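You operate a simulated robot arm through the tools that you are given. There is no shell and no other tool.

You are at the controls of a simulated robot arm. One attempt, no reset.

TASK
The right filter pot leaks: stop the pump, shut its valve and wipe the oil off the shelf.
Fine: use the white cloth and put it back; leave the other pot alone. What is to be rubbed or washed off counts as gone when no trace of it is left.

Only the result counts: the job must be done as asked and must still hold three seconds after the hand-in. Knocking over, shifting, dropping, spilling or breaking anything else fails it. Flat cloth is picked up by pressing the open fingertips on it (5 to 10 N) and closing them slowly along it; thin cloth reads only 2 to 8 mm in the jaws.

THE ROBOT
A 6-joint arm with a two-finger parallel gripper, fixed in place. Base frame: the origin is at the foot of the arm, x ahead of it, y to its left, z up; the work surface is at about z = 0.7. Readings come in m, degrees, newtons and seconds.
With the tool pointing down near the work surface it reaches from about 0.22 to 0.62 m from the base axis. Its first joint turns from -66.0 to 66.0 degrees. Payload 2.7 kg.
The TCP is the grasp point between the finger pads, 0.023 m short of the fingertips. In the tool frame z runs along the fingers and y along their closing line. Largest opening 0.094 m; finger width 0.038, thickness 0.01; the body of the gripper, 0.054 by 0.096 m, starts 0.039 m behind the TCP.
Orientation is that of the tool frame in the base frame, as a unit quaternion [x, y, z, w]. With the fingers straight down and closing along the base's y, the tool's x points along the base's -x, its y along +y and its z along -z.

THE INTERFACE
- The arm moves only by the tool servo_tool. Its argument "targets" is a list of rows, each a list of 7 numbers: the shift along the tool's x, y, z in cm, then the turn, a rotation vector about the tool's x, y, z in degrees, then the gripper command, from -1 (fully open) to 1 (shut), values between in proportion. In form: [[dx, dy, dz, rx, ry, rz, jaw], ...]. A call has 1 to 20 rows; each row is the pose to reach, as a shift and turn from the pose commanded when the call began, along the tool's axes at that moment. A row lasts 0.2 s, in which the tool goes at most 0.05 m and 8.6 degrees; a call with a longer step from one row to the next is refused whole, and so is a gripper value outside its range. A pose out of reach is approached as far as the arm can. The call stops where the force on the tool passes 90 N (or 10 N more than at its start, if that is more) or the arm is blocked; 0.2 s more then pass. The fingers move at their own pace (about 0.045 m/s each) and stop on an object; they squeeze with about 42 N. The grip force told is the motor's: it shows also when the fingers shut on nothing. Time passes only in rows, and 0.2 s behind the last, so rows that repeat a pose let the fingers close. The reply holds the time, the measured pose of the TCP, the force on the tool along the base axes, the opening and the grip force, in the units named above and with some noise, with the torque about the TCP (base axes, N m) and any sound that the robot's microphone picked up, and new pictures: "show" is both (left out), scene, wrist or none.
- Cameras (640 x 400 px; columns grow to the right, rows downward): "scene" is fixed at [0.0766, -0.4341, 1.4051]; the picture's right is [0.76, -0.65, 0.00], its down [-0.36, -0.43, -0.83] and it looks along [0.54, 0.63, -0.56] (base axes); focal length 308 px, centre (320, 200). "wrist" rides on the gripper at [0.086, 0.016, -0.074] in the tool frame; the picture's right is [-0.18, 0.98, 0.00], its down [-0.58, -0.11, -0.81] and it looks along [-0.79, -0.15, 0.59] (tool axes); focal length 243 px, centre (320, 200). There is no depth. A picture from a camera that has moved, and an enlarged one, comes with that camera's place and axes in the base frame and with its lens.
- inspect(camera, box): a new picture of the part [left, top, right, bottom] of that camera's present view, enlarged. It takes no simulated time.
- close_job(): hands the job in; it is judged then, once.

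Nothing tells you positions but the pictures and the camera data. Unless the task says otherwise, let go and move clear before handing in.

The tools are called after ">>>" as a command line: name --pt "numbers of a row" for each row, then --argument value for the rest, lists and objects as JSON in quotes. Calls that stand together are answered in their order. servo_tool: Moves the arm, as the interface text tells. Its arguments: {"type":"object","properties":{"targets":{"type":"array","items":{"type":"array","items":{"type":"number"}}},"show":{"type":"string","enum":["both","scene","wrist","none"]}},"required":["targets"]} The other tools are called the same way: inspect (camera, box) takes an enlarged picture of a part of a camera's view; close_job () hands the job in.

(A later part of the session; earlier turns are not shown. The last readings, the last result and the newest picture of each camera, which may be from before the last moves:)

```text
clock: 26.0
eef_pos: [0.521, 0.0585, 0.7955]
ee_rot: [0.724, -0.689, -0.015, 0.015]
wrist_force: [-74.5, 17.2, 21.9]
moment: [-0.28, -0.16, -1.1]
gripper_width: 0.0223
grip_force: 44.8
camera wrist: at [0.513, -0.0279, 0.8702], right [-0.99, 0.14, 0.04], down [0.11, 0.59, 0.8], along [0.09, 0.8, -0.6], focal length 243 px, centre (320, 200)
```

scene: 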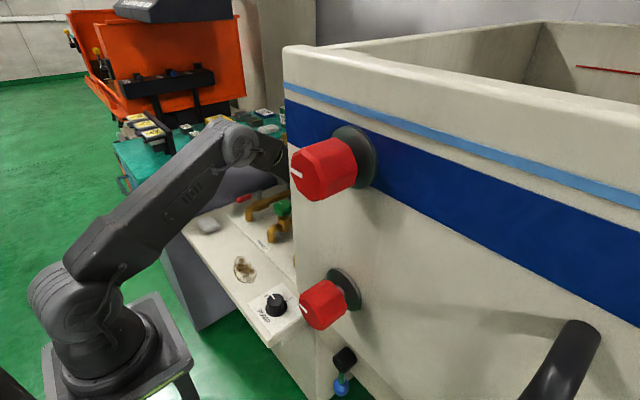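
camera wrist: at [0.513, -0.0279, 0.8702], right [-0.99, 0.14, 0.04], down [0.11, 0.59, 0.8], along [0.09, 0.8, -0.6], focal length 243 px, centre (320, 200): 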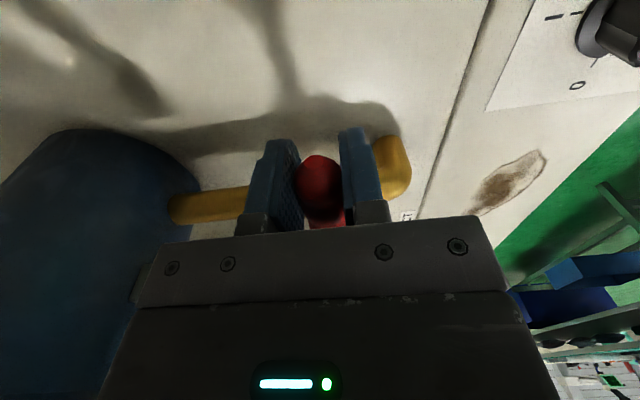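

A firm 75 N at this point means the lever hit its stop, perpendicular to the pipe: shut. I'll relax the push, open the fingers and rise straight up.

>>> servo_tool --pt "0 0.5 0 0 0 0 1" --pt "0 1.0 0 0 0 2 1" --pt "0 1.0 0 0 0 2 0.5" --pt "0 1.0 0 0 0 2 0.0" --pt "0 1.0 0 0 0 2 -0.3" --pt "0 1.0 0 0 0 2 -0.3" --show "wrist"

```text
clock: 27.4
eef_pos: [0.5243, 0.0577, 0.8005]
ee_rot: [0.713, -0.701, 0.001, 0.0]
wrist_force: [0.2, 0.0, 0.3]
moment: [-0.01, 0.01, -0.02]
gripper_width: 0.0609
grip_force: 0.0
camera wrist: at [0.5101, -0.0289, 0.8739], right [-0.99, 0.17, 0.0], down [0.1, 0.58, 0.81], along [0.14, 0.8, -0.59], focal length 243 px, centre (320, 200)
```

wrist: 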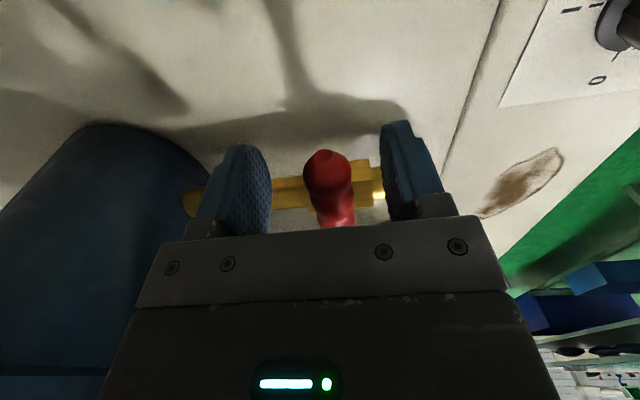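

The fingers are free of the handle. I'll lift straight up and back toward the shelf, to see the lever's final angle.

>>> servo_tool --pt "0 0 -3 0 0 0 -0.3" --pt "0 0 -6 0 0 0 -0.3" --pt "0 0 -10 0 0 0 -0.5" --pt "0 0 -14 0 0 0 -0.5" --pt "0 0 -17 0 0 0 -0.5" --pt "0 0 -17 0 0 0 -0.5"

```text
clock: 28.8
eef_pos: [0.5236, 0.0574, 0.9699]
ee_rot: [0.713, -0.701, 0.0, 0.0]
wrist_force: [0.1, -1.0, 0.1]
moment: [0.02, -0.03, 0.02]
gripper_width: 0.0703
grip_force: 0.0
camera wrist: at [0.5095, -0.0289, 1.0436], right [-0.99, 0.17, 0.0], down [0.1, 0.58, 0.81], along [0.13, 0.8, -0.59], focal length 243 px, centre (320, 200)
```

scene: 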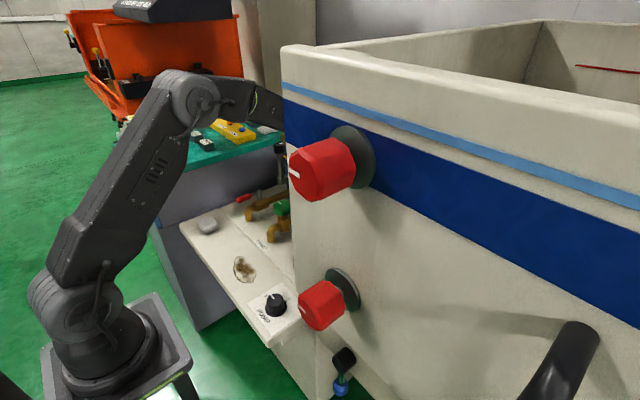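
wrist: 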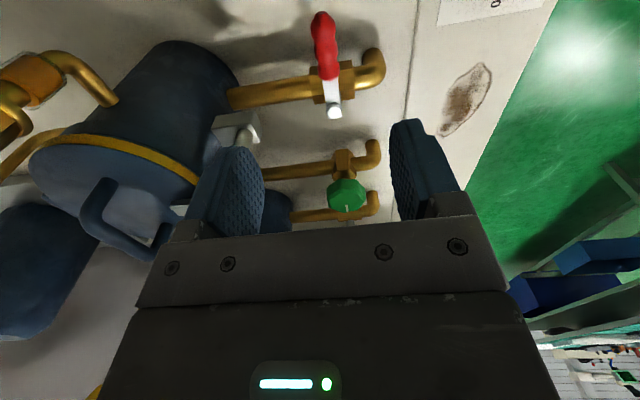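

>>> inspect --camera "wrist" --box '[200, 0, 400, 140]'

```text
2.86 times, centred on (300, 70) of wrist
camera zoom: at [0.5095, -0.0289, 1.0436], right [-0.99, 0.17, 0.0], down [0.1, 0.58, 0.81], along [0.13, 0.8, -0.59], focal length 693 px, centre (377, 571)
```

zoom: 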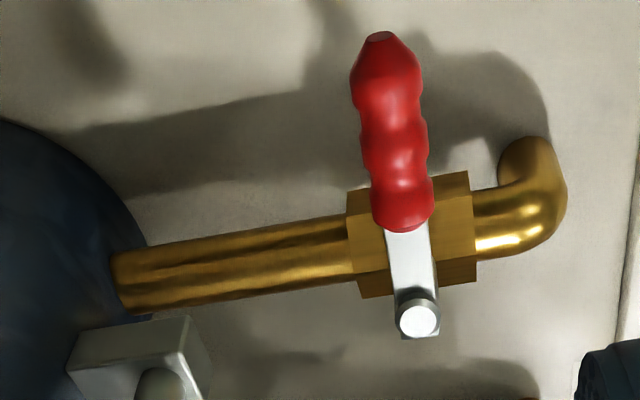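

The lever now stands at 90° to its pipe, so the right pot's valve is shut. Next I carry the gripper over to the white cloth at about (0.333, 0.481), keeping the closing line along x.

>>> servo_tool --pt "-3.6 1.67 0.2 0 0 1 -1" --pt "-7.2 3.34 0.4 0 0 1 -1" --pt "-10.8 5.02 0.6 0 0 1 -1" --pt "-14.4 6.69 0.8 0 0 1 -1" --pt "-18 8.36 1 0 0 1 -1" --pt "-21.6 10.03 1.5 0 0 1 -1" --pt "-25.2 11.7 2 0 0 1 -1" --pt "-28.8 13.38 3 0 0 1 -1" --pt "-32.4 15.05 4 0 0 1 -1" --pt "-36 16.72 5 0 0 1 -1" --pt "-39.58 18.39 6 0 0 1 -1" --pt "-39.58 18.39 6 0 0 1 -1"

```text
clock: 31.4
eef_pos: [0.3315, 0.4507, 0.9099]
ee_rot: [0.707, -0.707, 0.0, 0.0]
wrist_force: [-0.4, 0.1, -0.1]
moment: [-0.02, 0.0, 0.02]
gripper_width: 0.0943
grip_force: 0.1
camera wrist: at [0.3164, 0.3644, 0.9843], right [-0.98, 0.18, 0.0], down [0.11, 0.58, 0.81], along [0.15, 0.79, -0.59], focal length 243 px, centre (320, 200)
```

scene: 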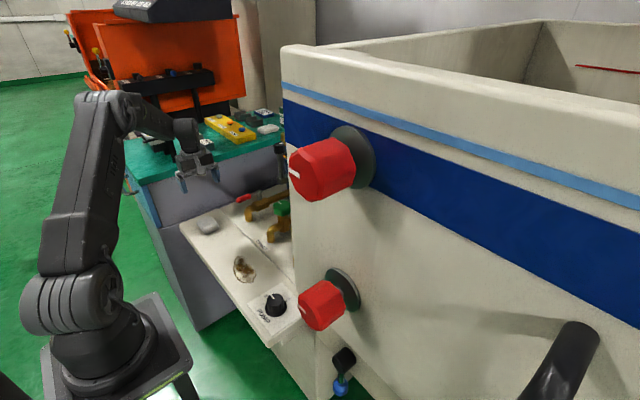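
wrist: 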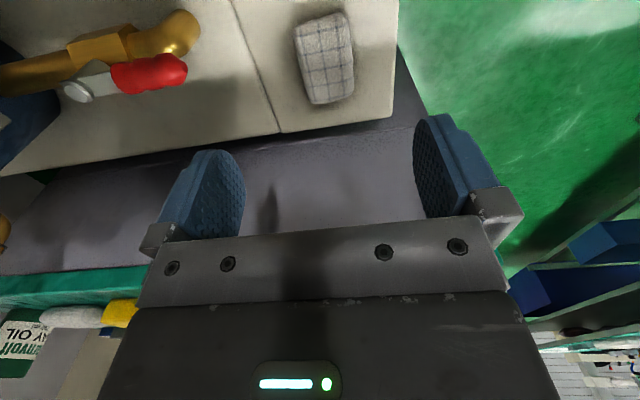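

The cloth is nearly centred under the closing line. I'll zoom to get its edges and orientation.

>>> inspect --camera "wrist" --box '[250, 0, 410, 130]'

```text
3.08 times, centred on (330, 65) of wrist
camera zoom: at [0.3164, 0.3644, 0.9843], right [-0.98, 0.18, 0.0], down [0.11, 0.58, 0.81], along [0.15, 0.79, -0.59], focal length 746 px, centre (289, 615)
```

zoom: 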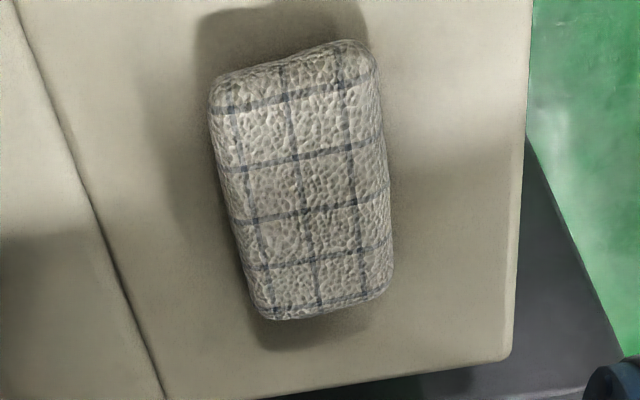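

The cloth spans x 0.306–0.357 and y 0.447–0.525, centred at (0.332, 0.486) and square to the axes. I'll descend around it in stages.

>>> servo_tool --pt "-1.2 0 3 0 0 0 -1" --pt "-2.4 0 6 0 0 0 -1" --pt "-3.55 0 9 0 0 0 -1" --pt "-3.55 0 12 0 0 0 -1" --pt "-3.55 0 13.5 0 0 0 -1" --pt "-3.55 0 13.5 0 0 0 -1"

```text
clock: 32.8
eef_pos: [0.3334, 0.4857, 0.7741]
ee_rot: [0.707, -0.707, 0.0, 0.0]
wrist_force: [0.5, 0.6, 0.1]
moment: [-0.03, 0.01, 0.0]
gripper_width: 0.0941
grip_force: 0.0
camera wrist: at [0.3173, 0.3999, 0.8485], right [-0.98, 0.18, 0.0], down [0.11, 0.58, 0.81], along [0.15, 0.79, -0.59], focal length 243 px, centre (320, 200)
```

scene: 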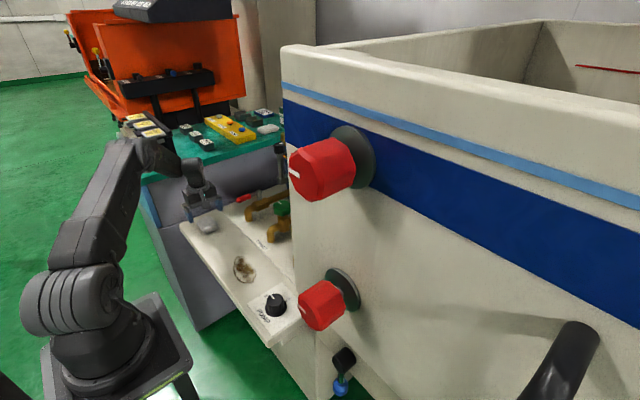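
wrist: 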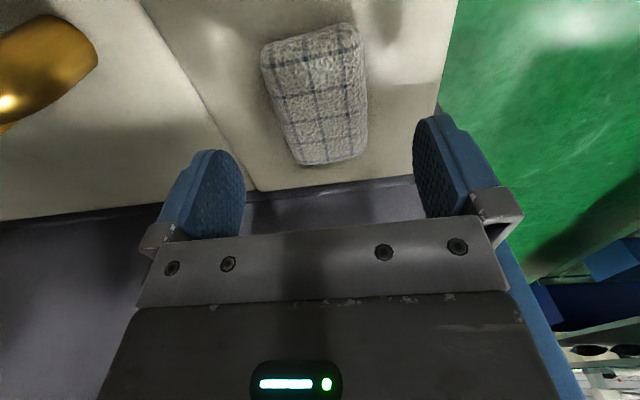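

The cloth is centred between the fingers. I'll lower until the tips are a few mm above the shelf, then close gently.

>>> servo_tool --pt "0 0.1 1.5 0 0 0 -1" --pt "0 0.1 3 0 0 0 -1" --pt "0 0.1 4 0 0 0 -1" --pt "0 0.1 4.4 0 0 0 -1" --pt "0 0.1 4.4 0 0 0 -1" --show "wrist"

```text
clock: 34.0
eef_pos: [0.332, 0.4866, 0.7303]
ee_rot: [0.707, -0.707, 0.0, 0.0]
wrist_force: [-0.1, -0.2, 0.1]
moment: [0.01, -0.03, 0.0]
gripper_width: 0.0939
grip_force: 0.0
camera wrist: at [0.3162, 0.3997, 0.8045], right [-0.98, 0.18, 0.0], down [0.11, 0.58, 0.81], along [0.15, 0.79, -0.59], focal length 243 px, centre (320, 200)
```

wrist: 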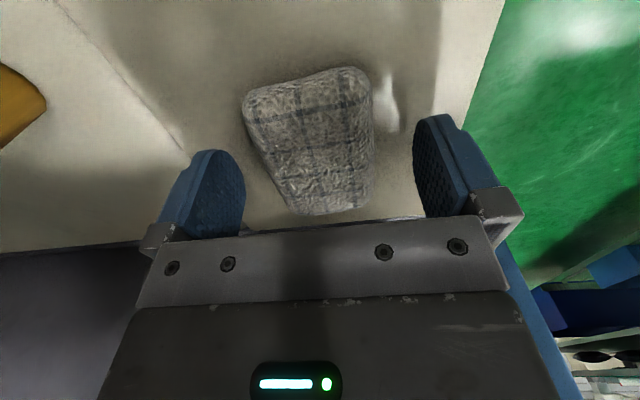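

The tips are level with the lower half of the cloth and touch nothing. I'll close slowly and check the opening.

>>> servo_tool --pt "0 0 0 0 0 0 -0.6" --pt "0 0 0 0 0 0 -0.3" --pt "0 0 0 0 0 0 0.0" --pt "0 0 0 0 0 0 0.3" --pt "0 0 0 0 0 0 0.6" --pt "0 0 0 0 0 0 1" --pt "0 0 0 0 0 0 1" --show "wrist"

```text
clock: 35.6
eef_pos: [0.3329, 0.4848, 0.7316]
ee_rot: [0.707, -0.707, 0.0, 0.0]
wrist_force: [0.7, -0.6, 1.5]
moment: [-0.01, 0.02, 0.02]
gripper_width: 0.0569
grip_force: 41.9
camera wrist: at [0.3162, 0.3998, 0.8048], right [-0.98, 0.18, 0.0], down [0.11, 0.58, 0.81], along [0.15, 0.79, -0.59], focal length 243 px, centre (320, 200)
```

wrist: 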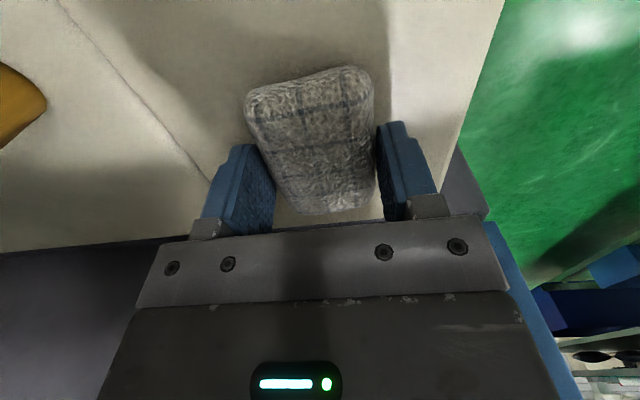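

The cloth is a firm pad, 57 mm wide and securely held, with its resting pose at TCP (0.333, 0.485, 0.731). I'll lift it 4 cm and carry it toward the stain's left end.

>>> servo_tool --pt "0 0 -1.5 0 0 0 1" --pt "0 0 -4 0 0 0 1" --pt "3 0.1 -4 0 0 0 1" --pt "7 0.3 -4 0 0 0 1" --pt "11 0.5 -4 0 0 0 1" --pt "15 0.7 -4 0 0 0 1" --pt "18 0.8 -4 0 0 0 1" --pt "19.5 0.8 -4 0 0 0 1" --pt "19.5 0.8 -4 0 0 0 1"

```text
clock: 37.6
eef_pos: [0.3246, 0.2894, 0.7713]
ee_rot: [-0.707, 0.707, 0.0, 0.0]
wrist_force: [0.1, 0.9, -0.9]
moment: [0.02, 0.04, 0.01]
gripper_width: 0.0566
grip_force: 41.9
camera wrist: at [0.3085, 0.2039, 0.8455], right [-0.98, 0.18, 0.0], down [0.11, 0.58, 0.81], along [0.15, 0.79, -0.59], focal length 243 px, centre (320, 200)
```

scene: 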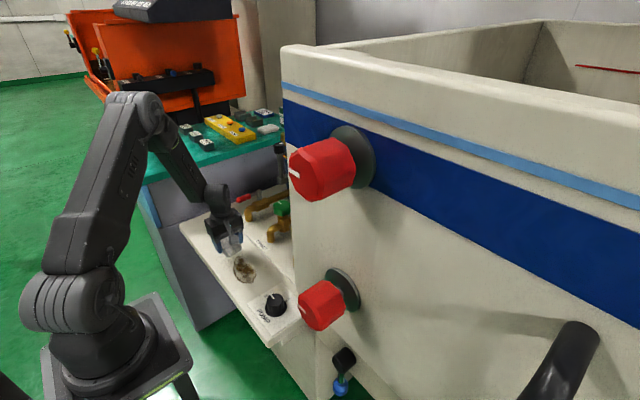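
wrist: 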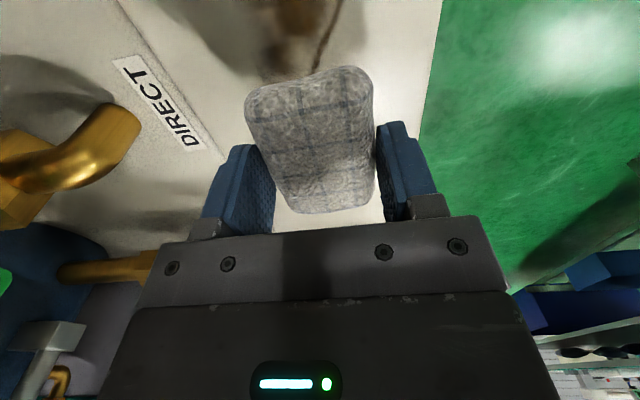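

The pad is held above the shelf by the stain's left side. I'll lower it until it presses lightly and read the force.

>>> servo_tool --pt "0 0 2 0 0 0 1" --pt "0 0 3.5 0 0 0 1" --pt "0 0 4.0 0 0 0 1" --pt "0 0 4.2 0 0 0 1" --pt "0 0 4.2 0 0 0 1" --show "wrist"

```text
clock: 38.8
eef_pos: [0.3248, 0.291, 0.7317]
ee_rot: [0.707, -0.707, -0.001, -0.001]
wrist_force: [-5.6, -6.6, 30.5]
moment: [-0.32, 0.29, -0.01]
gripper_width: 0.0565
grip_force: 41.9
camera wrist: at [0.3084, 0.2045, 0.8046], right [-0.98, 0.18, 0.0], down [0.11, 0.58, 0.81], along [0.15, 0.79, -0.59], focal length 243 px, centre (320, 200)
```

wrist: 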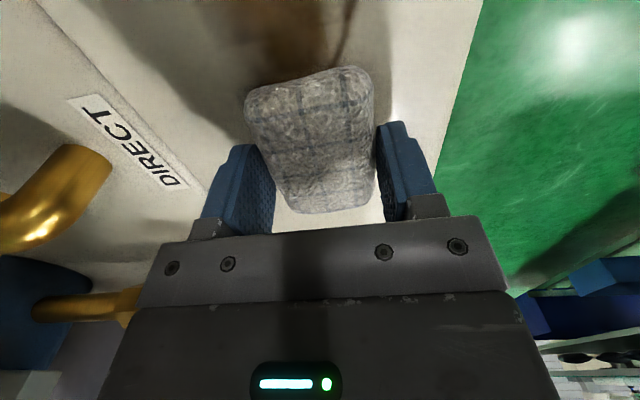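

Contact shows 30 N, a bit firm. I'll ease off by 1.5 mm and wipe one lane toward the knob side and back along the other edge of the stain.

>>> servo_tool --pt "0 -0.7 -0.13 0 0 0 1" --pt "0 -1.5 -0.13 0 0 0 1" --pt "1.75 -1.5 -0.13 0 0 0 1" --pt "3.5 -1.5 -0.13 0 0 0 1" --pt "5.2 -1.5 -0.13 0 0 0 1" --pt "6.9 -1.5 -0.13 0 0 0 1" --pt "8.6 -1.5 -0.13 0 0 0 1" --pt "10.3 -1.5 -0.13 0 0 0 1" --pt "12 -1.5 -0.13 0 0 0 1" --pt "13.8 -1.5 -0.13 0 0 0 1" --pt "15.5 -1.5 -0.13 0 0 0 1" --pt "15.5 0 -0.13 0 0 0 1" --pt "15.5 1.3 -0.13 0 0 0 1" --pt "13.3 1.3 -0.13 0 0 0 1" --pt "11.1 1.3 -0.13 0 0 0 1" --pt "8.9 1.3 -0.13 0 0 0 1" --pt "6.6 1.3 -0.13 0 0 0 1" --pt "4.4 1.3 -0.13 0 0 0 1" --pt "2.2 1.3 -0.13 0 0 0 1" --pt "0 1.3 -0.13 0 0 0 1"

```text
clock: 43.0
eef_pos: [0.311, 0.2901, 0.7307]
ee_rot: [0.708, -0.707, 0.0, 0.001]
wrist_force: [0.8, -13.1, 29.5]
moment: [-0.38, 0.07, 0.19]
gripper_width: 0.0566
grip_force: 42.3
camera wrist: at [0.2952, 0.205, 0.8045], right [-0.98, 0.18, 0.0], down [0.11, 0.58, 0.81], along [0.15, 0.79, -0.59], focal length 243 px, centre (320, 200)
```

scene: 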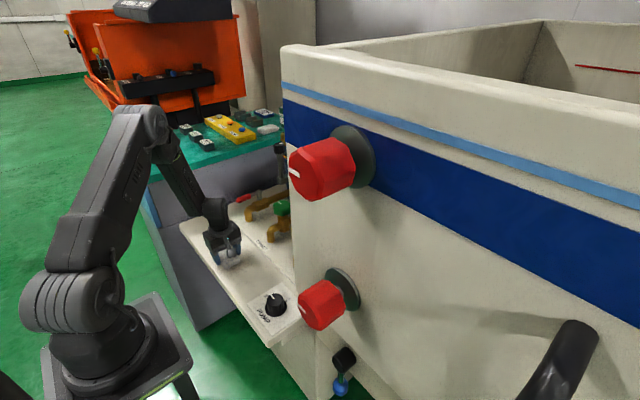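
wrist: 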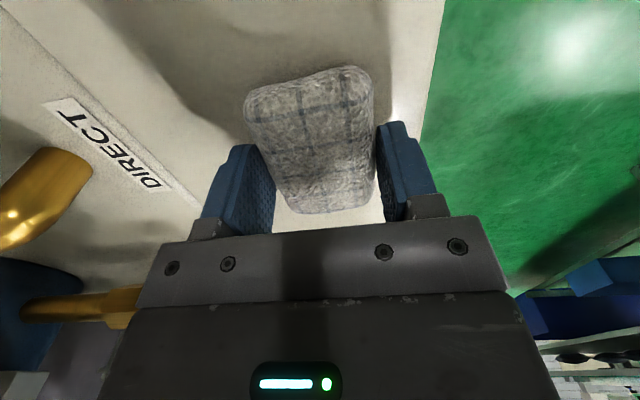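

Much of the stain seems gone after one round. I'll zoom in from the scene camera for any leftover traces.

>>> inspect --camera "scene" --box '[195, 225, 305, 320]'

>>> inspect --camera "wrist" --box '[140, 0, 460, 110]'

```text
4.21 times, centred on (250, 272) of scene
camera zoom: at [0.0763, -0.4346, 1.405], right [0.76, -0.65, 0.0], down [-0.36, -0.43, -0.83], along [0.54, 0.63, -0.56], focal length 1298 px, centre (615, -105)
```

zoom: 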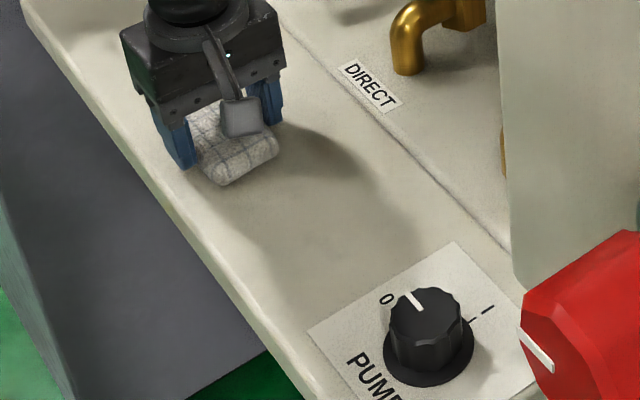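

```text
2.00 times, centred on (300, 55) of wrist
camera zoom: at [0.2952, 0.205, 0.8045], right [-0.98, 0.18, 0.0], down [0.11, 0.58, 0.81], along [0.15, 0.79, -0.59], focal length 485 px, centre (360, 490)
```

zoom: 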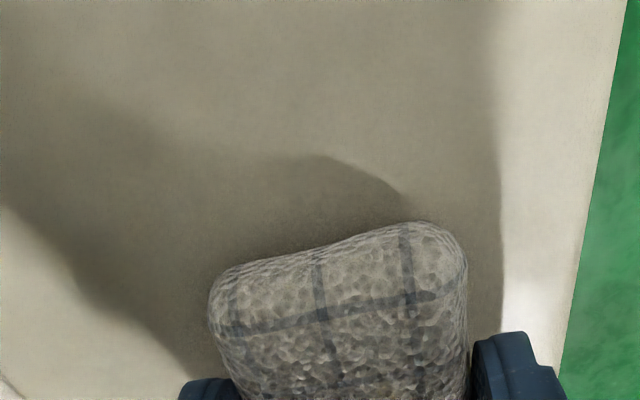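

No trace is visible, though shadows make it hard to be certain. I'll run a wider second round covering beyond the stain's original outline.

>>> servo_tool --pt "-2 1.0 -0.05 0 0 0 1" --pt "0.5 1.0 -0.05 0 0 0 1" --pt "3 1.0 -0.05 0 0 0 1" --pt "5.5 1.0 -0.05 0 0 0 1" --pt "8 1.0 -0.05 0 0 0 1" --pt "10.5 1.0 -0.05 0 0 0 1" --pt "13 1.0 -0.05 0 0 0 1" --pt "15.5 1.0 -0.05 0 0 0 1" --pt "16 -0.4 -0.05 0 0 0 1" --pt "16 -1.7 -0.05 0 0 0 1" --pt "13.5 -1.7 -0.05 0 0 0 1" --pt "11 -1.7 -0.05 0 0 0 1" --pt "8.5 -1.7 -0.05 0 0 0 1" --pt "6 -1.7 -0.05 0 0 0 1" --pt "3.5 -1.7 -0.05 0 0 0 1" --pt "1 -1.7 -0.05 0 0 0 1" --pt "-2 -1.7 -0.05 0 0 0 1" --pt "-2 -3 -0.05 0 0 0 1" --pt "-2 -4 -0.05 0 0 0 1" --pt "0 -4 -0.05 0 0 0 1" --show "none"

>>> servo_tool --pt "2.5 0 0 0 0 0 1" --pt "5 0 0 0 0 0 1" --pt "7.5 0 0 0 0 0 1" --pt "10 0 0 0 0 0 1" --pt "12.5 0 0 0 0 0 1" --pt "15 0 0 0 0 0 1" --pt "15.5 1.3 0 0 0 0 1" --pt "15.5 2.6 0 0 0 0 1" --pt "13 2.6 0 0 0 0 1" --pt "10.5 2.6 0 0 0 0 1" --pt "8 2.6 0 0 0 0 1" --pt "5.5 2.6 0 0 0 0 1" --pt "3 2.6 0 0 0 0 1" --pt "0.5 2.6 0 0 0 0 1" --pt "-1.5 2.6 0 0 0 0 1"

```text
clock: 47.2
eef_pos: [0.3516, 0.291, 0.7303]
ee_rot: [-0.707, 0.707, 0.0, 0.001]
wrist_force: [1.2, 3.2, 6.5]
moment: [-0.18, 0.1, 0.01]
gripper_width: 0.0569
grip_force: 42.0
```

```text
clock: 50.4
eef_pos: [0.3252, 0.3039, 0.7308]
ee_rot: [0.708, -0.706, 0.0, 0.001]
wrist_force: [-0.7, -5.9, 15.5]
moment: [-0.18, 0.05, 0.11]
gripper_width: 0.0566
grip_force: 41.7
camera wrist: at [0.3094, 0.219, 0.8048], right [-0.98, 0.18, 0.0], down [0.11, 0.58, 0.81], along [0.15, 0.79, -0.59], focal length 243 px, centre (320, 200)
```

scene: 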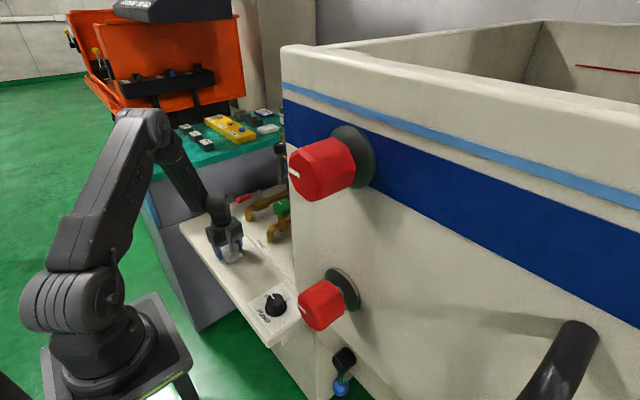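
wrist: 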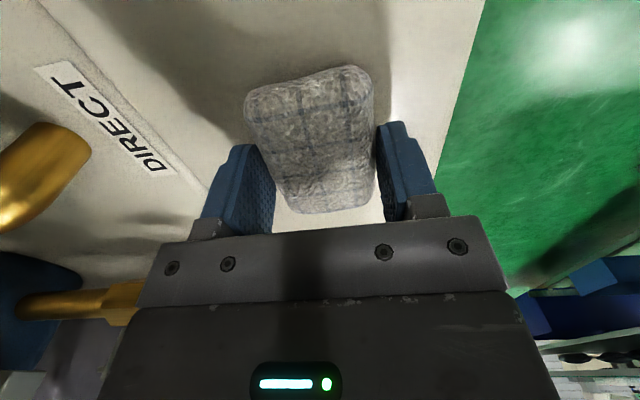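

The second round is done. I'll lift the cloth and back the camera off to look over the wiped area from above.

>>> servo_tool --pt "0 0 -2 0 0 0 1" --pt "1 0 -5 0 0 0 1" --pt "3 0 -9 0 0 0 1" --pt "6 0 -13 0 0 0 1" --pt "9 0 -17 0 0 0 1" --pt "12.4 0 -20 0 0 0 1" --pt "12.4 0 -22 0 0 0 1" --pt "12.4 0 -22 0 0 0 1"

>>> inspect --camera "wrist" --box '[200, 0, 440, 100]'

>>> inspect --camera "scene" --box '[195, 225, 305, 320]'

```text
clock: 52.2
eef_pos: [0.3249, 0.181, 0.9508]
ee_rot: [-0.707, 0.707, -0.001, 0.0]
wrist_force: [-0.3, 0.1, 0.0]
moment: [0.0, 0.02, 0.0]
gripper_width: 0.0566
grip_force: 41.8
camera wrist: at [0.3092, 0.096, 1.0248], right [-0.98, 0.18, 0.0], down [0.11, 0.58, 0.81], along [0.15, 0.79, -0.59], focal length 243 px, centre (320, 200)
```

scene: 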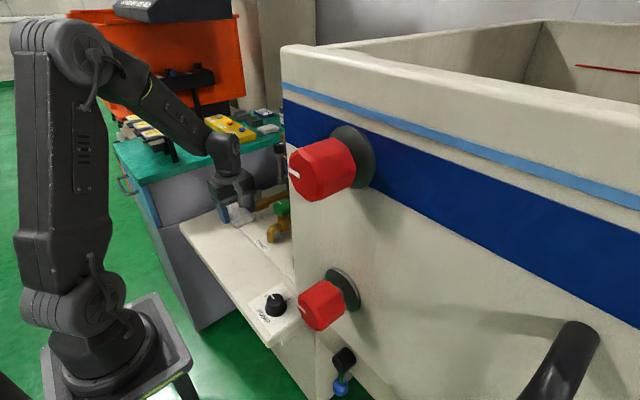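
wrist: 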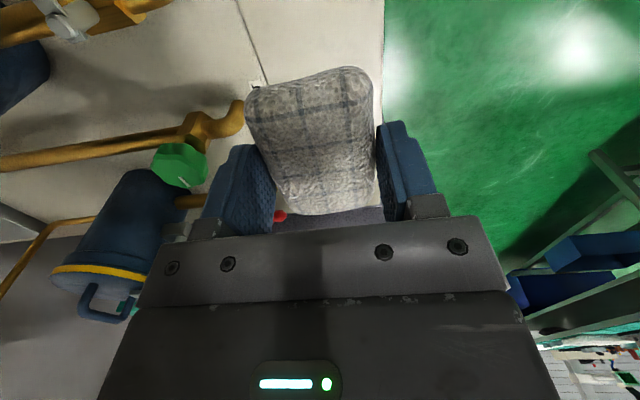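

```text
2.67 times, centred on (320, 50) of wrist
camera zoom: at [0.3092, 0.096, 1.0248], right [-0.98, 0.18, 0.0], down [0.11, 0.58, 0.81], along [0.15, 0.79, -0.59], focal length 647 px, centre (320, 600)
```

zoom: 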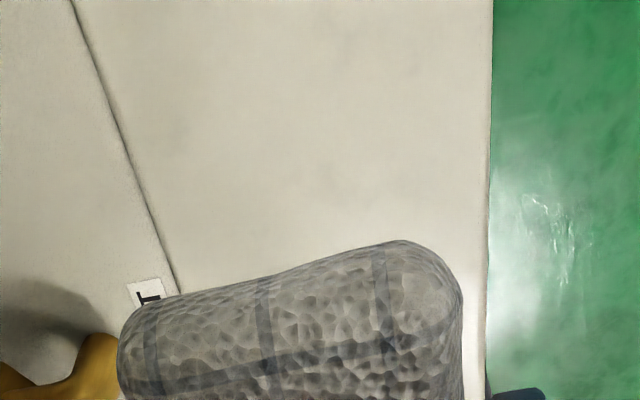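

```text
4.21 times, centred on (250, 272) of scene
camera zoom: at [0.0766, -0.4341, 1.4051], right [0.76, -0.65, 0.0], down [-0.36, -0.43, -0.83], along [0.54, 0.63, -0.56], focal length 1298 px, centre (615, -105)
```

zoom: 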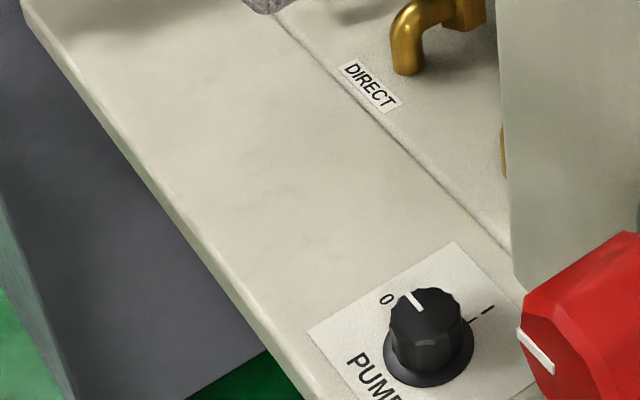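

The stain looks gone, though I notice very faint mottling. I'll zoom in harder on the area to tell residue from shelf texture.

>>> inspect --camera "wrist" --box '[250, 0, 390, 90]'

>>> inspect --camera "scene" --box '[215, 235, 275, 300]'

```text
4.44 times, centred on (320, 45) of wrist
camera zoom: at [0.3092, 0.096, 1.0248], right [-0.98, 0.18, 0.0], down [0.11, 0.58, 0.81], along [0.15, 0.79, -0.59], focal length 1078 px, centre (320, 889)
```

zoom: 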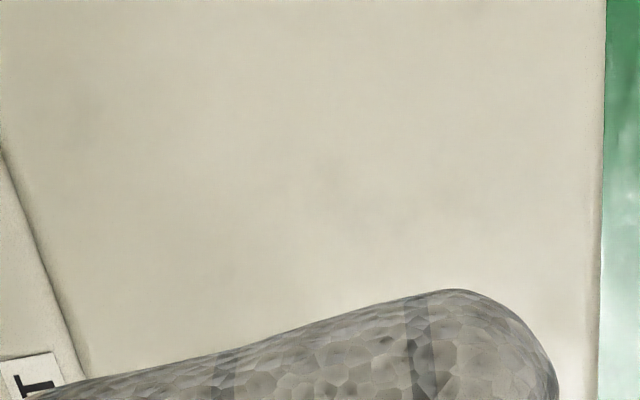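

```text
6.15 times, centred on (245, 268) of scene
camera zoom: at [0.0766, -0.4341, 1.4051], right [0.76, -0.65, 0.0], down [-0.36, -0.43, -0.83], along [0.54, 0.63, -0.56], focal length 1898 px, centre (782, -215)
```

zoom: 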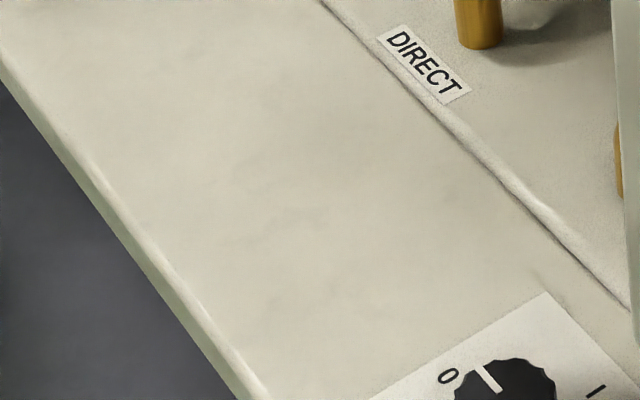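

Very faint smudges remain right at the old stain's centre (about (0.327, 0.217)). I'll go back down and wipe that area several more times with somewhat more pressure.

>>> servo_tool --pt "-3 0 4 0 0 0 1" --pt "-6 0 8 0 0 0 1" --pt "-8 0 12.5 0 0 0 1" --pt "-8 0 17 0 0 0 1" --pt "-8 0 20 0 0 0 1" --pt "-8 0 21.5 0 0 0 1" --pt "-8 0 22.05 0 0 0 1" --pt "-5.5 0 22.05 0 0 0 1" --pt "-3 0 22.05 0 0 0 1" --pt "-0.5 0 22.05 0 0 0 1" --pt "2 0 22.05 0 0 0 1" --pt "4.5 0 22.05 0 0 0 1" --pt "4.5 -1.2 22.05 0 0 0 1" --pt "2 -1.2 22.05 0 0 0 1" --pt "-0.5 -1.2 22.05 0 0 0 1" --pt "-3 -1.2 22.05 0 0 0 1" --pt "-5.5 -1.2 22.05 0 0 0 1" --pt "-8 -1.2 22.05 0 0 0 1" --pt "-10.5 -1.2 22.05 0 0 0 1" --pt "-10.5 0.5 22.05 0 0 0 1" --show "none"

>>> servo_tool --pt "2.5 0 0 0 0 0 1" --pt "5 0 0 0 0 0 1" --pt "7.5 0 0 0 0 0 1" --pt "10 0 0 0 0 0 1" --pt "12.5 0 0 0 0 0 1" --pt "14.5 0 0 0 0 0 1" --pt "14.5 0.9 0 0 0 0 1" --pt "12 0.9 0 0 0 0 1" --pt "9.5 0.9 0 0 0 0 1" --pt "7 0.9 0 0 0 0 1" --pt "4.5 0.9 0 0 0 0 1" --pt "2 0.9 0 0 0 0 1" --pt "0 0.9 0 0 0 0 1" --pt "0 -1.5 0 0 0 0 1" --pt "2.5 -1.5 0 0 0 0 1" --pt "5 -1.5 0 0 0 0 1" --pt "7.5 -1.5 0 0 0 0 1" --pt "10 -1.5 0 0 0 0 1" --pt "12.5 -1.5 0 0 0 0 1" --pt "14.5 -1.5 0 0 0 0 1" --show "none"

```text
clock: 56.4
eef_pos: [0.3216, 0.2877, 0.7316]
ee_rot: [0.707, -0.707, -0.001, -0.002]
wrist_force: [5.4, 2.4, 12.0]
moment: [-0.22, 0.01, 0.1]
gripper_width: 0.0566
grip_force: 41.8
```

```text
clock: 60.6
eef_pos: [0.3362, 0.1425, 0.7306]
ee_rot: [0.708, -0.706, 0.001, -0.001]
wrist_force: [-0.5, 11.4, 22.9]
moment: [0.02, 0.29, -0.16]
gripper_width: 0.0567
grip_force: 42.3
```

The pressure is good at 12–23 N. I'll add a set of cross strokes along x over the same patch, then lift and check again.

>>> servo_tool --pt "-2.5 0 0 0 0 0 1" --pt "-4 0 0 0 0 0 1" --pt "-4 1.5 0 0 0 0 1" --pt "-4 3 0 0 0 0 1" --pt "-5.5 1.5 0 0 0 0 1" --pt "-5.5 -1 0 0 0 0 1" --pt "-7 -1 0 0 0 0 1" --pt "-7 1 0 0 0 0 1" --pt "-7 3 0 0 0 0 1" --pt "-8.5 3 0 0 0 0 1" --pt "-8.5 1 0 0 0 0 1" --pt "-8.5 -1.2 0 0 0 0 1" --pt "-10 -1.2 0 0 0 0 1" --pt "-10 1 0 0 0 0 1" --pt "-10 3 0 0 0 0 1" --pt "-11.5 3 0 0 0 0 1" --pt "-11.5 1 0 0 0 0 1" --pt "-11.5 -1.2 0 0 0 0 1" --pt "-13 0 0 0 0 0 1" --pt "-15 1 0 0 0 0 1" --show "none"

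>>> servo_tool --pt "0 0 -2 0 0 0 1" --pt "0 0 -5 0 0 0 1" --pt "3 0 -9 0 0 0 1" --pt "6 0 -13 0 0 0 1" --pt "9 0 -17 0 0 0 1" --pt "11 0 -20 0 0 0 1" --pt "11 0 -22 0 0 0 1" --pt "11 0 -22 0 0 0 1"

>>> inspect --camera "wrist" --box '[250, 0, 390, 90]'

>>> inspect --camera "scene" --box '[215, 235, 275, 300]'

```text
clock: 64.8
eef_pos: [0.3259, 0.2917, 0.7309]
ee_rot: [0.707, -0.707, 0.001, -0.001]
wrist_force: [4.9, -7.7, 20.9]
moment: [-0.32, -0.07, 0.21]
gripper_width: 0.057
grip_force: 41.9
```

```text
clock: 66.6
eef_pos: [0.3239, 0.1795, 0.9515]
ee_rot: [0.707, -0.707, -0.001, 0.0]
wrist_force: [-1.2, 0.5, -0.4]
moment: [0.01, 0.02, 0.03]
gripper_width: 0.0567
grip_force: 41.9
camera wrist: at [0.3085, 0.0949, 1.0246], right [-0.98, 0.18, 0.0], down [0.11, 0.58, 0.81], along [0.15, 0.79, -0.59], focal length 243 px, centre (320, 200)
```

scene: 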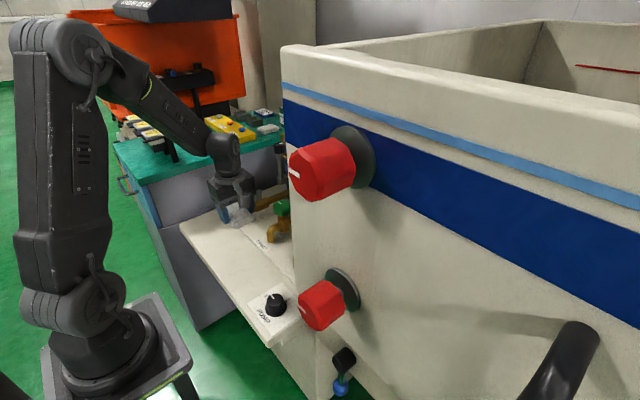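
wrist: 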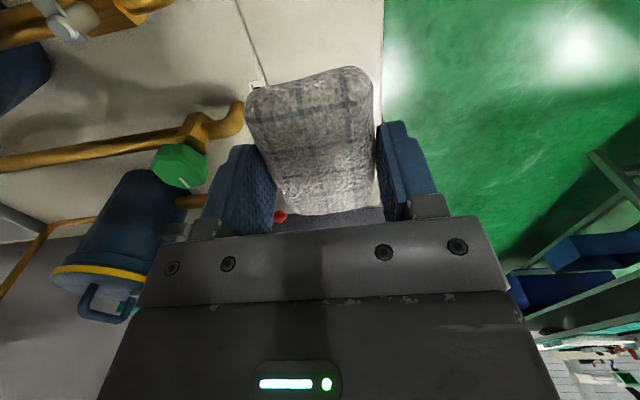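

```text
4.44 times, centred on (320, 45) of wrist
camera zoom: at [0.3085, 0.0949, 1.0246], right [-0.98, 0.18, 0.0], down [0.11, 0.58, 0.81], along [0.15, 0.79, -0.59], focal length 1078 px, centre (320, 889)
```

zoom: 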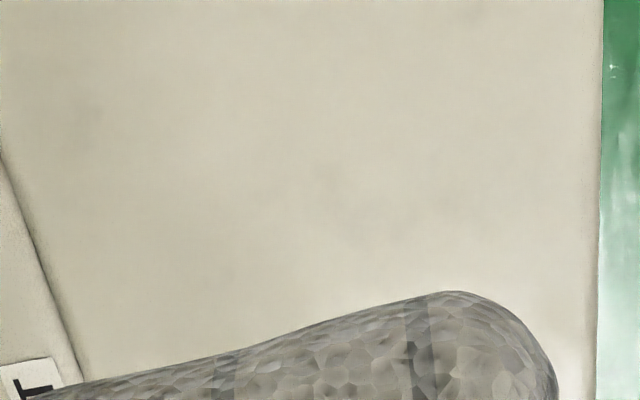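

```text
6.15 times, centred on (245, 268) of scene
camera zoom: at [0.0766, -0.4341, 1.4051], right [0.76, -0.65, 0.0], down [-0.36, -0.43, -0.83], along [0.54, 0.63, -0.56], focal length 1898 px, centre (782, -215)
```

zoom: 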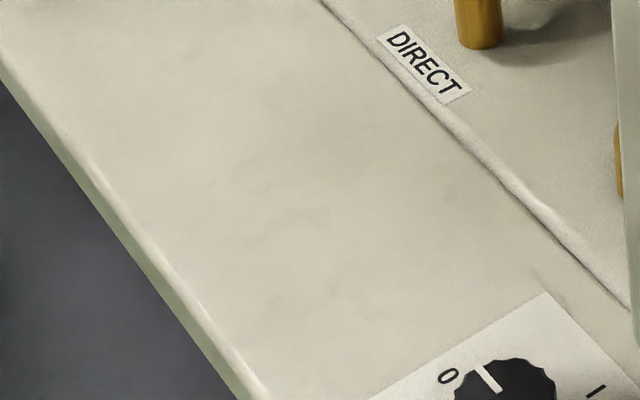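

The mottling is identical in position before and after, so it is the shelf's own texture: the oil is gone. I'll carry the cloth back above its original place.

>>> servo_tool --pt "-4 -0.1 1 0 0 0 1" --pt "-8 -0.2 2 0 0 0 1" --pt "-12.5 -0.4 4 0 0 0 1" --pt "-17 -0.5 6 0 0 0 1" --pt "-21.5 -0.6 8 0 0 0 1" --pt "-26 -0.8 10 0 0 0 1" --pt "-29 -0.8 12 0 0 0 1" --pt "-30.6 -0.8 15 0 0 0 1" --pt "-30.6 -0.8 18 0 0 0 1" --pt "-30.6 -0.8 18 0 0 0 1"

```text
clock: 68.8
eef_pos: [0.3344, 0.4872, 0.7704]
ee_rot: [-0.707, 0.707, 0.0, 0.0]
wrist_force: [0.0, -0.6, -0.6]
moment: [0.03, 0.0, -0.02]
gripper_width: 0.0566
grip_force: 42.1
camera wrist: at [0.3183, 0.402, 0.8442], right [-0.98, 0.18, 0.0], down [0.11, 0.58, 0.81], along [0.15, 0.79, -0.59], focal length 243 px, centre (320, 200)
```

scene: 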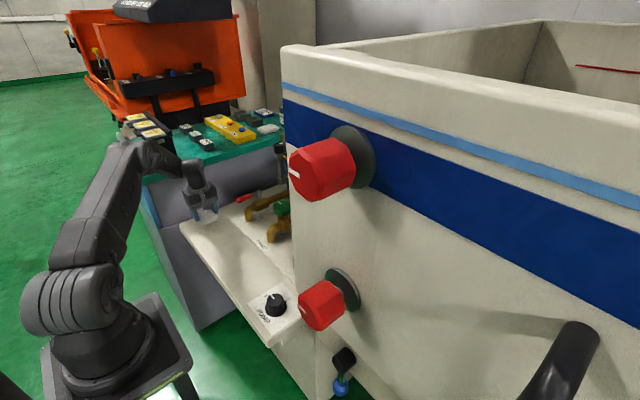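
wrist: 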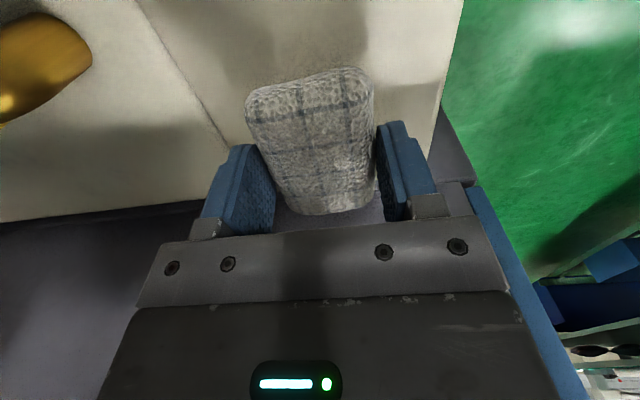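

The cloth is above its original spot. I'll lower it to the shelf with a tiny correction until light contact.

>>> servo_tool --pt "0.1 0.15 1.5 0 0 0 1" --pt "0.1 0.15 3 0 0 0 1" --pt "0.1 0.15 3.7 0 0 0 1" --pt "0.1 0.15 3.95 0 0 0 1" --pt "0.1 0.15 3.95 0 0 0 1" --show "wrist"

```text
clock: 70.0
eef_pos: [0.3305, 0.4861, 0.7315]
ee_rot: [-0.707, 0.707, 0.0, -0.001]
wrist_force: [-0.7, 0.2, -0.8]
moment: [0.02, -0.02, -0.01]
gripper_width: 0.0568
grip_force: 42.2
camera wrist: at [0.3161, 0.4007, 0.8049], right [-0.98, 0.18, 0.0], down [0.11, 0.58, 0.81], along [0.15, 0.79, -0.59], focal length 243 px, centre (320, 200)
```

wrist: 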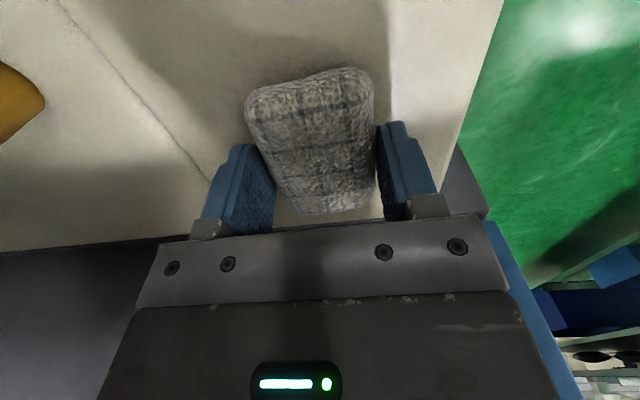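

Still essentially no contact force, so it is just touching or about a millimetre above. I'll go 1.5 mm further and then open slowly.

>>> servo_tool --pt "0 0 0.1 0 0 0 1" --pt "0 0 0.15 0 0 0 1" --show "none"

```text
clock: 70.6
eef_pos: [0.331, 0.4872, 0.7309]
ee_rot: [-0.707, 0.708, 0.0, 0.002]
wrist_force: [-3.4, -5.2, 14.4]
moment: [-0.25, 0.18, 0.0]
gripper_width: 0.057
grip_force: 42.0
```

Contact at about 14 N, so the cloth rests on the shelf. I'll ease off slightly, open and rise straight up.

>>> servo_tool --pt "0 0 -0.1 0 0 0 1" --pt "0 0 -0.1 0 0 0 0.0" --pt "0 0 -0.1 0 0 0 -0.4" --pt "0 0 -0.1 0 0 0 -0.8" --pt "0 0 -0.1 0 0 0 -1" --pt "0 0 -0.1 0 0 0 -1" --show "wrist"

```text
clock: 72.0
eef_pos: [0.3316, 0.4864, 0.7312]
ee_rot: [-0.707, 0.707, 0.0, 0.0]
wrist_force: [0.3, -0.7, -0.5]
moment: [-0.01, -0.02, 0.03]
gripper_width: 0.0939
grip_force: 0.0
camera wrist: at [0.316, 0.4005, 0.8043], right [-0.98, 0.18, 0.0], down [0.11, 0.58, 0.81], along [0.15, 0.79, -0.59], focal length 243 px, centre (320, 200)
```

wrist: 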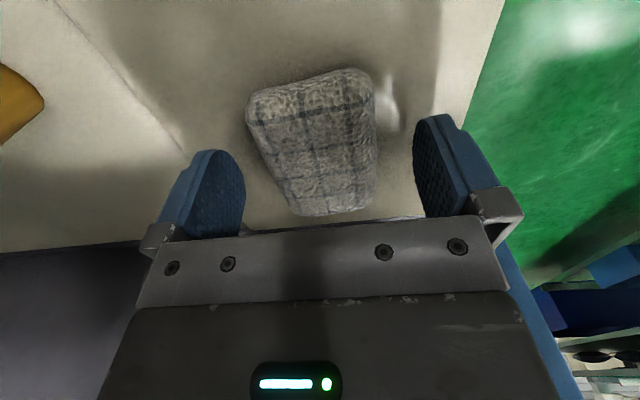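

The cloth is back in its place and released. I'll rise straight up, then return to a high pose for a final check of knob, lever, shelf and cloth.

>>> servo_tool --pt "0 0 -2 0 0 0 -1" --pt "0 0 -5 0 0 0 -1" --pt "0 0 -9 0 0 0 -1" --pt "0 0 -13 0 0 0 -1" --pt "0 0 -17 0 0 0 -1" --pt "2 0 -21 0 0 8 -1" --pt "5 0 -25 0 0 16 -1" --pt "8 0 -29 0 0 24 -1" --pt "11 0.5 -33 0 0 32 -1" --pt "14 1 -36 0 0 40 -1" --pt "17 1.5 -37 0 0 48 -1" --pt "20 2 -37 0 0 56 -1" --pt "23 2.5 -37 0 0 64 -1" --pt "25 3 -37 0 0 72 -1" --pt "26 3 -37 0 0 80 -1" --pt "26 3 -37 0 0 88 -1" --pt "26 3 -37 0 0 90 -1" --pt "26 3 -37 0 0 90 -1" --show "none"

>>> servo_tool --pt "0 0 0 0 8 0 -1" --pt "0 0 0 0 16 0 -1" --pt "0 0 0 0 24 0 -1" --pt "0 0 0 0 28 0 -1" --pt "0 0 0 0 28 0 -1"

```text
refused: row 9 steps farther than a row can; nothing moved
```

```text
clock: 73.2
eef_pos: [0.3182, 0.456, 0.7376]
ee_rot: [-0.686, 0.686, -0.171, -0.172]
wrist_force: [-0.4, 0.2, 0.4]
moment: [0.03, 0.01, 0.01]
gripper_width: 0.094
grip_force: 0.0
out of reach, approached as far as the arm can: row 2, 3, 4, 5
camera wrist: at [0.3034, 0.4148, 0.8438], right [-0.98, 0.16, -0.09], down [0.11, 0.89, 0.44], along [0.15, 0.42, -0.89], focal length 243 px, centre (320, 200)
```

scene: 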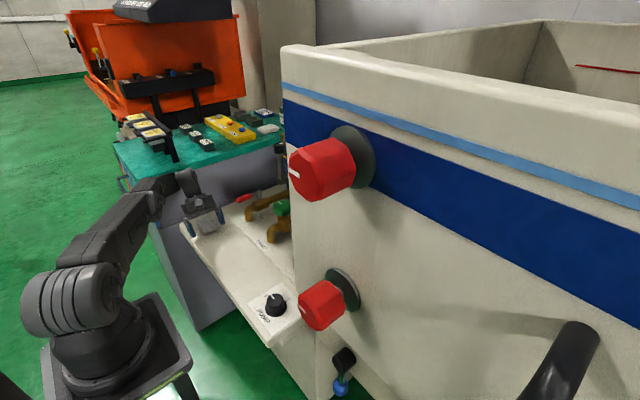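
wrist: 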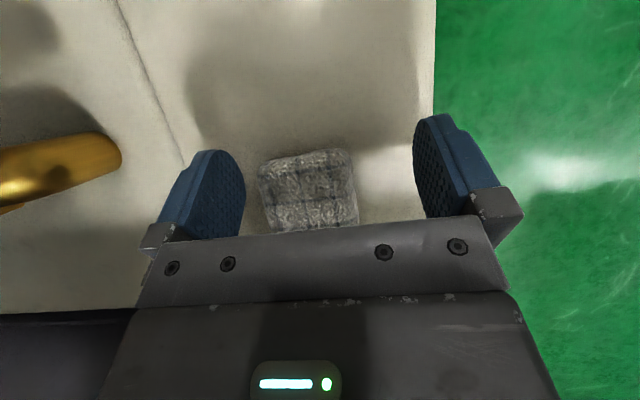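

My first call was refused (a step was too long), and the tilt then ran while the gripper was still down around the cloth. That was my error in chaining them. Forces stayed near zero and the cloth edge still measures y≈0.448, so I'll retrace the tilt the same way back before rising.

>>> servo_tool --pt "0 0 0 0 -4 0 -1" --pt "0 0 0 0 -12 0 -1" --pt "0 0 0 0 -20 0 -1" --pt "0 0 0 0 -28 0 -1" --pt "0 0 0 0 -28 0 -1"

```text
clock: 74.4
eef_pos: [0.32, 0.4548, 0.7384]
ee_rot: [-0.707, 0.707, 0.0, 0.0]
wrist_force: [0.2, -0.3, -0.1]
moment: [0.03, -0.01, 0.02]
gripper_width: 0.0941
grip_force: 0.1
camera wrist: at [0.3038, 0.3693, 0.8118], right [-0.98, 0.18, 0.0], down [0.11, 0.58, 0.81], along [0.15, 0.79, -0.59], focal length 243 px, centre (320, 200)
```

scene: 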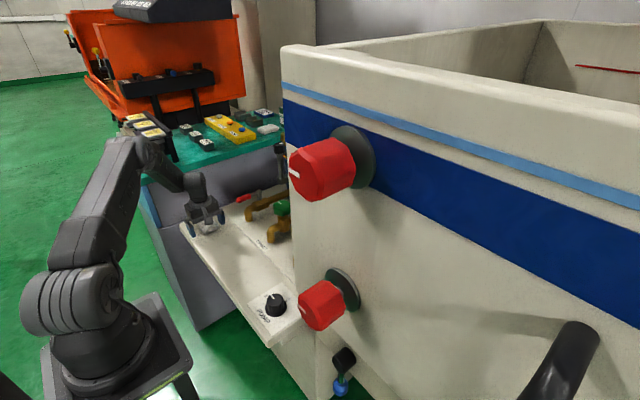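
wrist: 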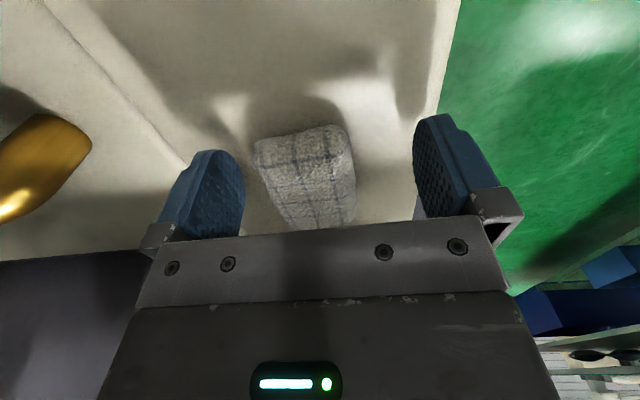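

The tool is vertical again with no contact, and the cloth sits between the open fingers. I'll rise straight up now, on its own.

>>> servo_tool --pt "0 0 -2 0 0 0 -1" --pt "0 0 -5 0 0 0 -1" --pt "0 0 -9 0 0 0 -1" --pt "0 0 -13 0 0 0 -1" --pt "0 0 -17 0 0 0 -1" --pt "0 0 -17 0 0 0 -1"

```text
clock: 75.8
eef_pos: [0.3205, 0.4543, 0.9089]
ee_rot: [-0.707, 0.707, 0.0, 0.0]
wrist_force: [-0.2, 0.0, -0.3]
moment: [0.01, 0.0, -0.01]
gripper_width: 0.0941
grip_force: 0.1
camera wrist: at [0.3046, 0.3682, 0.9826], right [-0.98, 0.18, 0.0], down [0.11, 0.58, 0.81], along [0.15, 0.79, -0.59], focal length 243 px, centre (320, 200)
```

scene: 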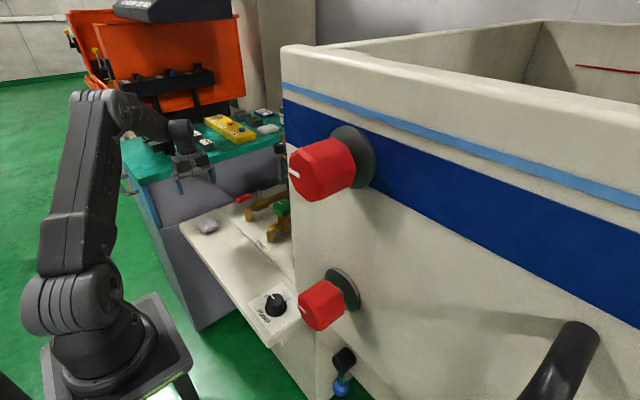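
wrist: 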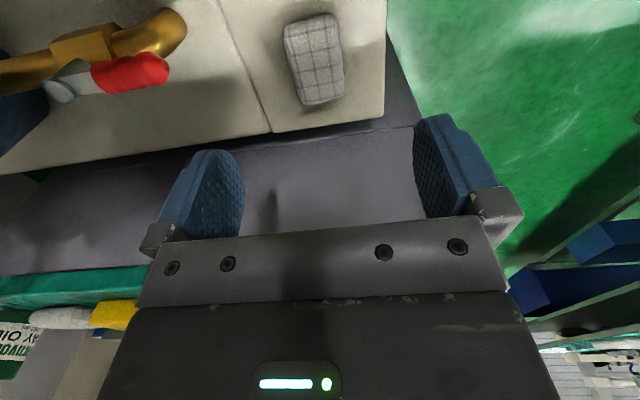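

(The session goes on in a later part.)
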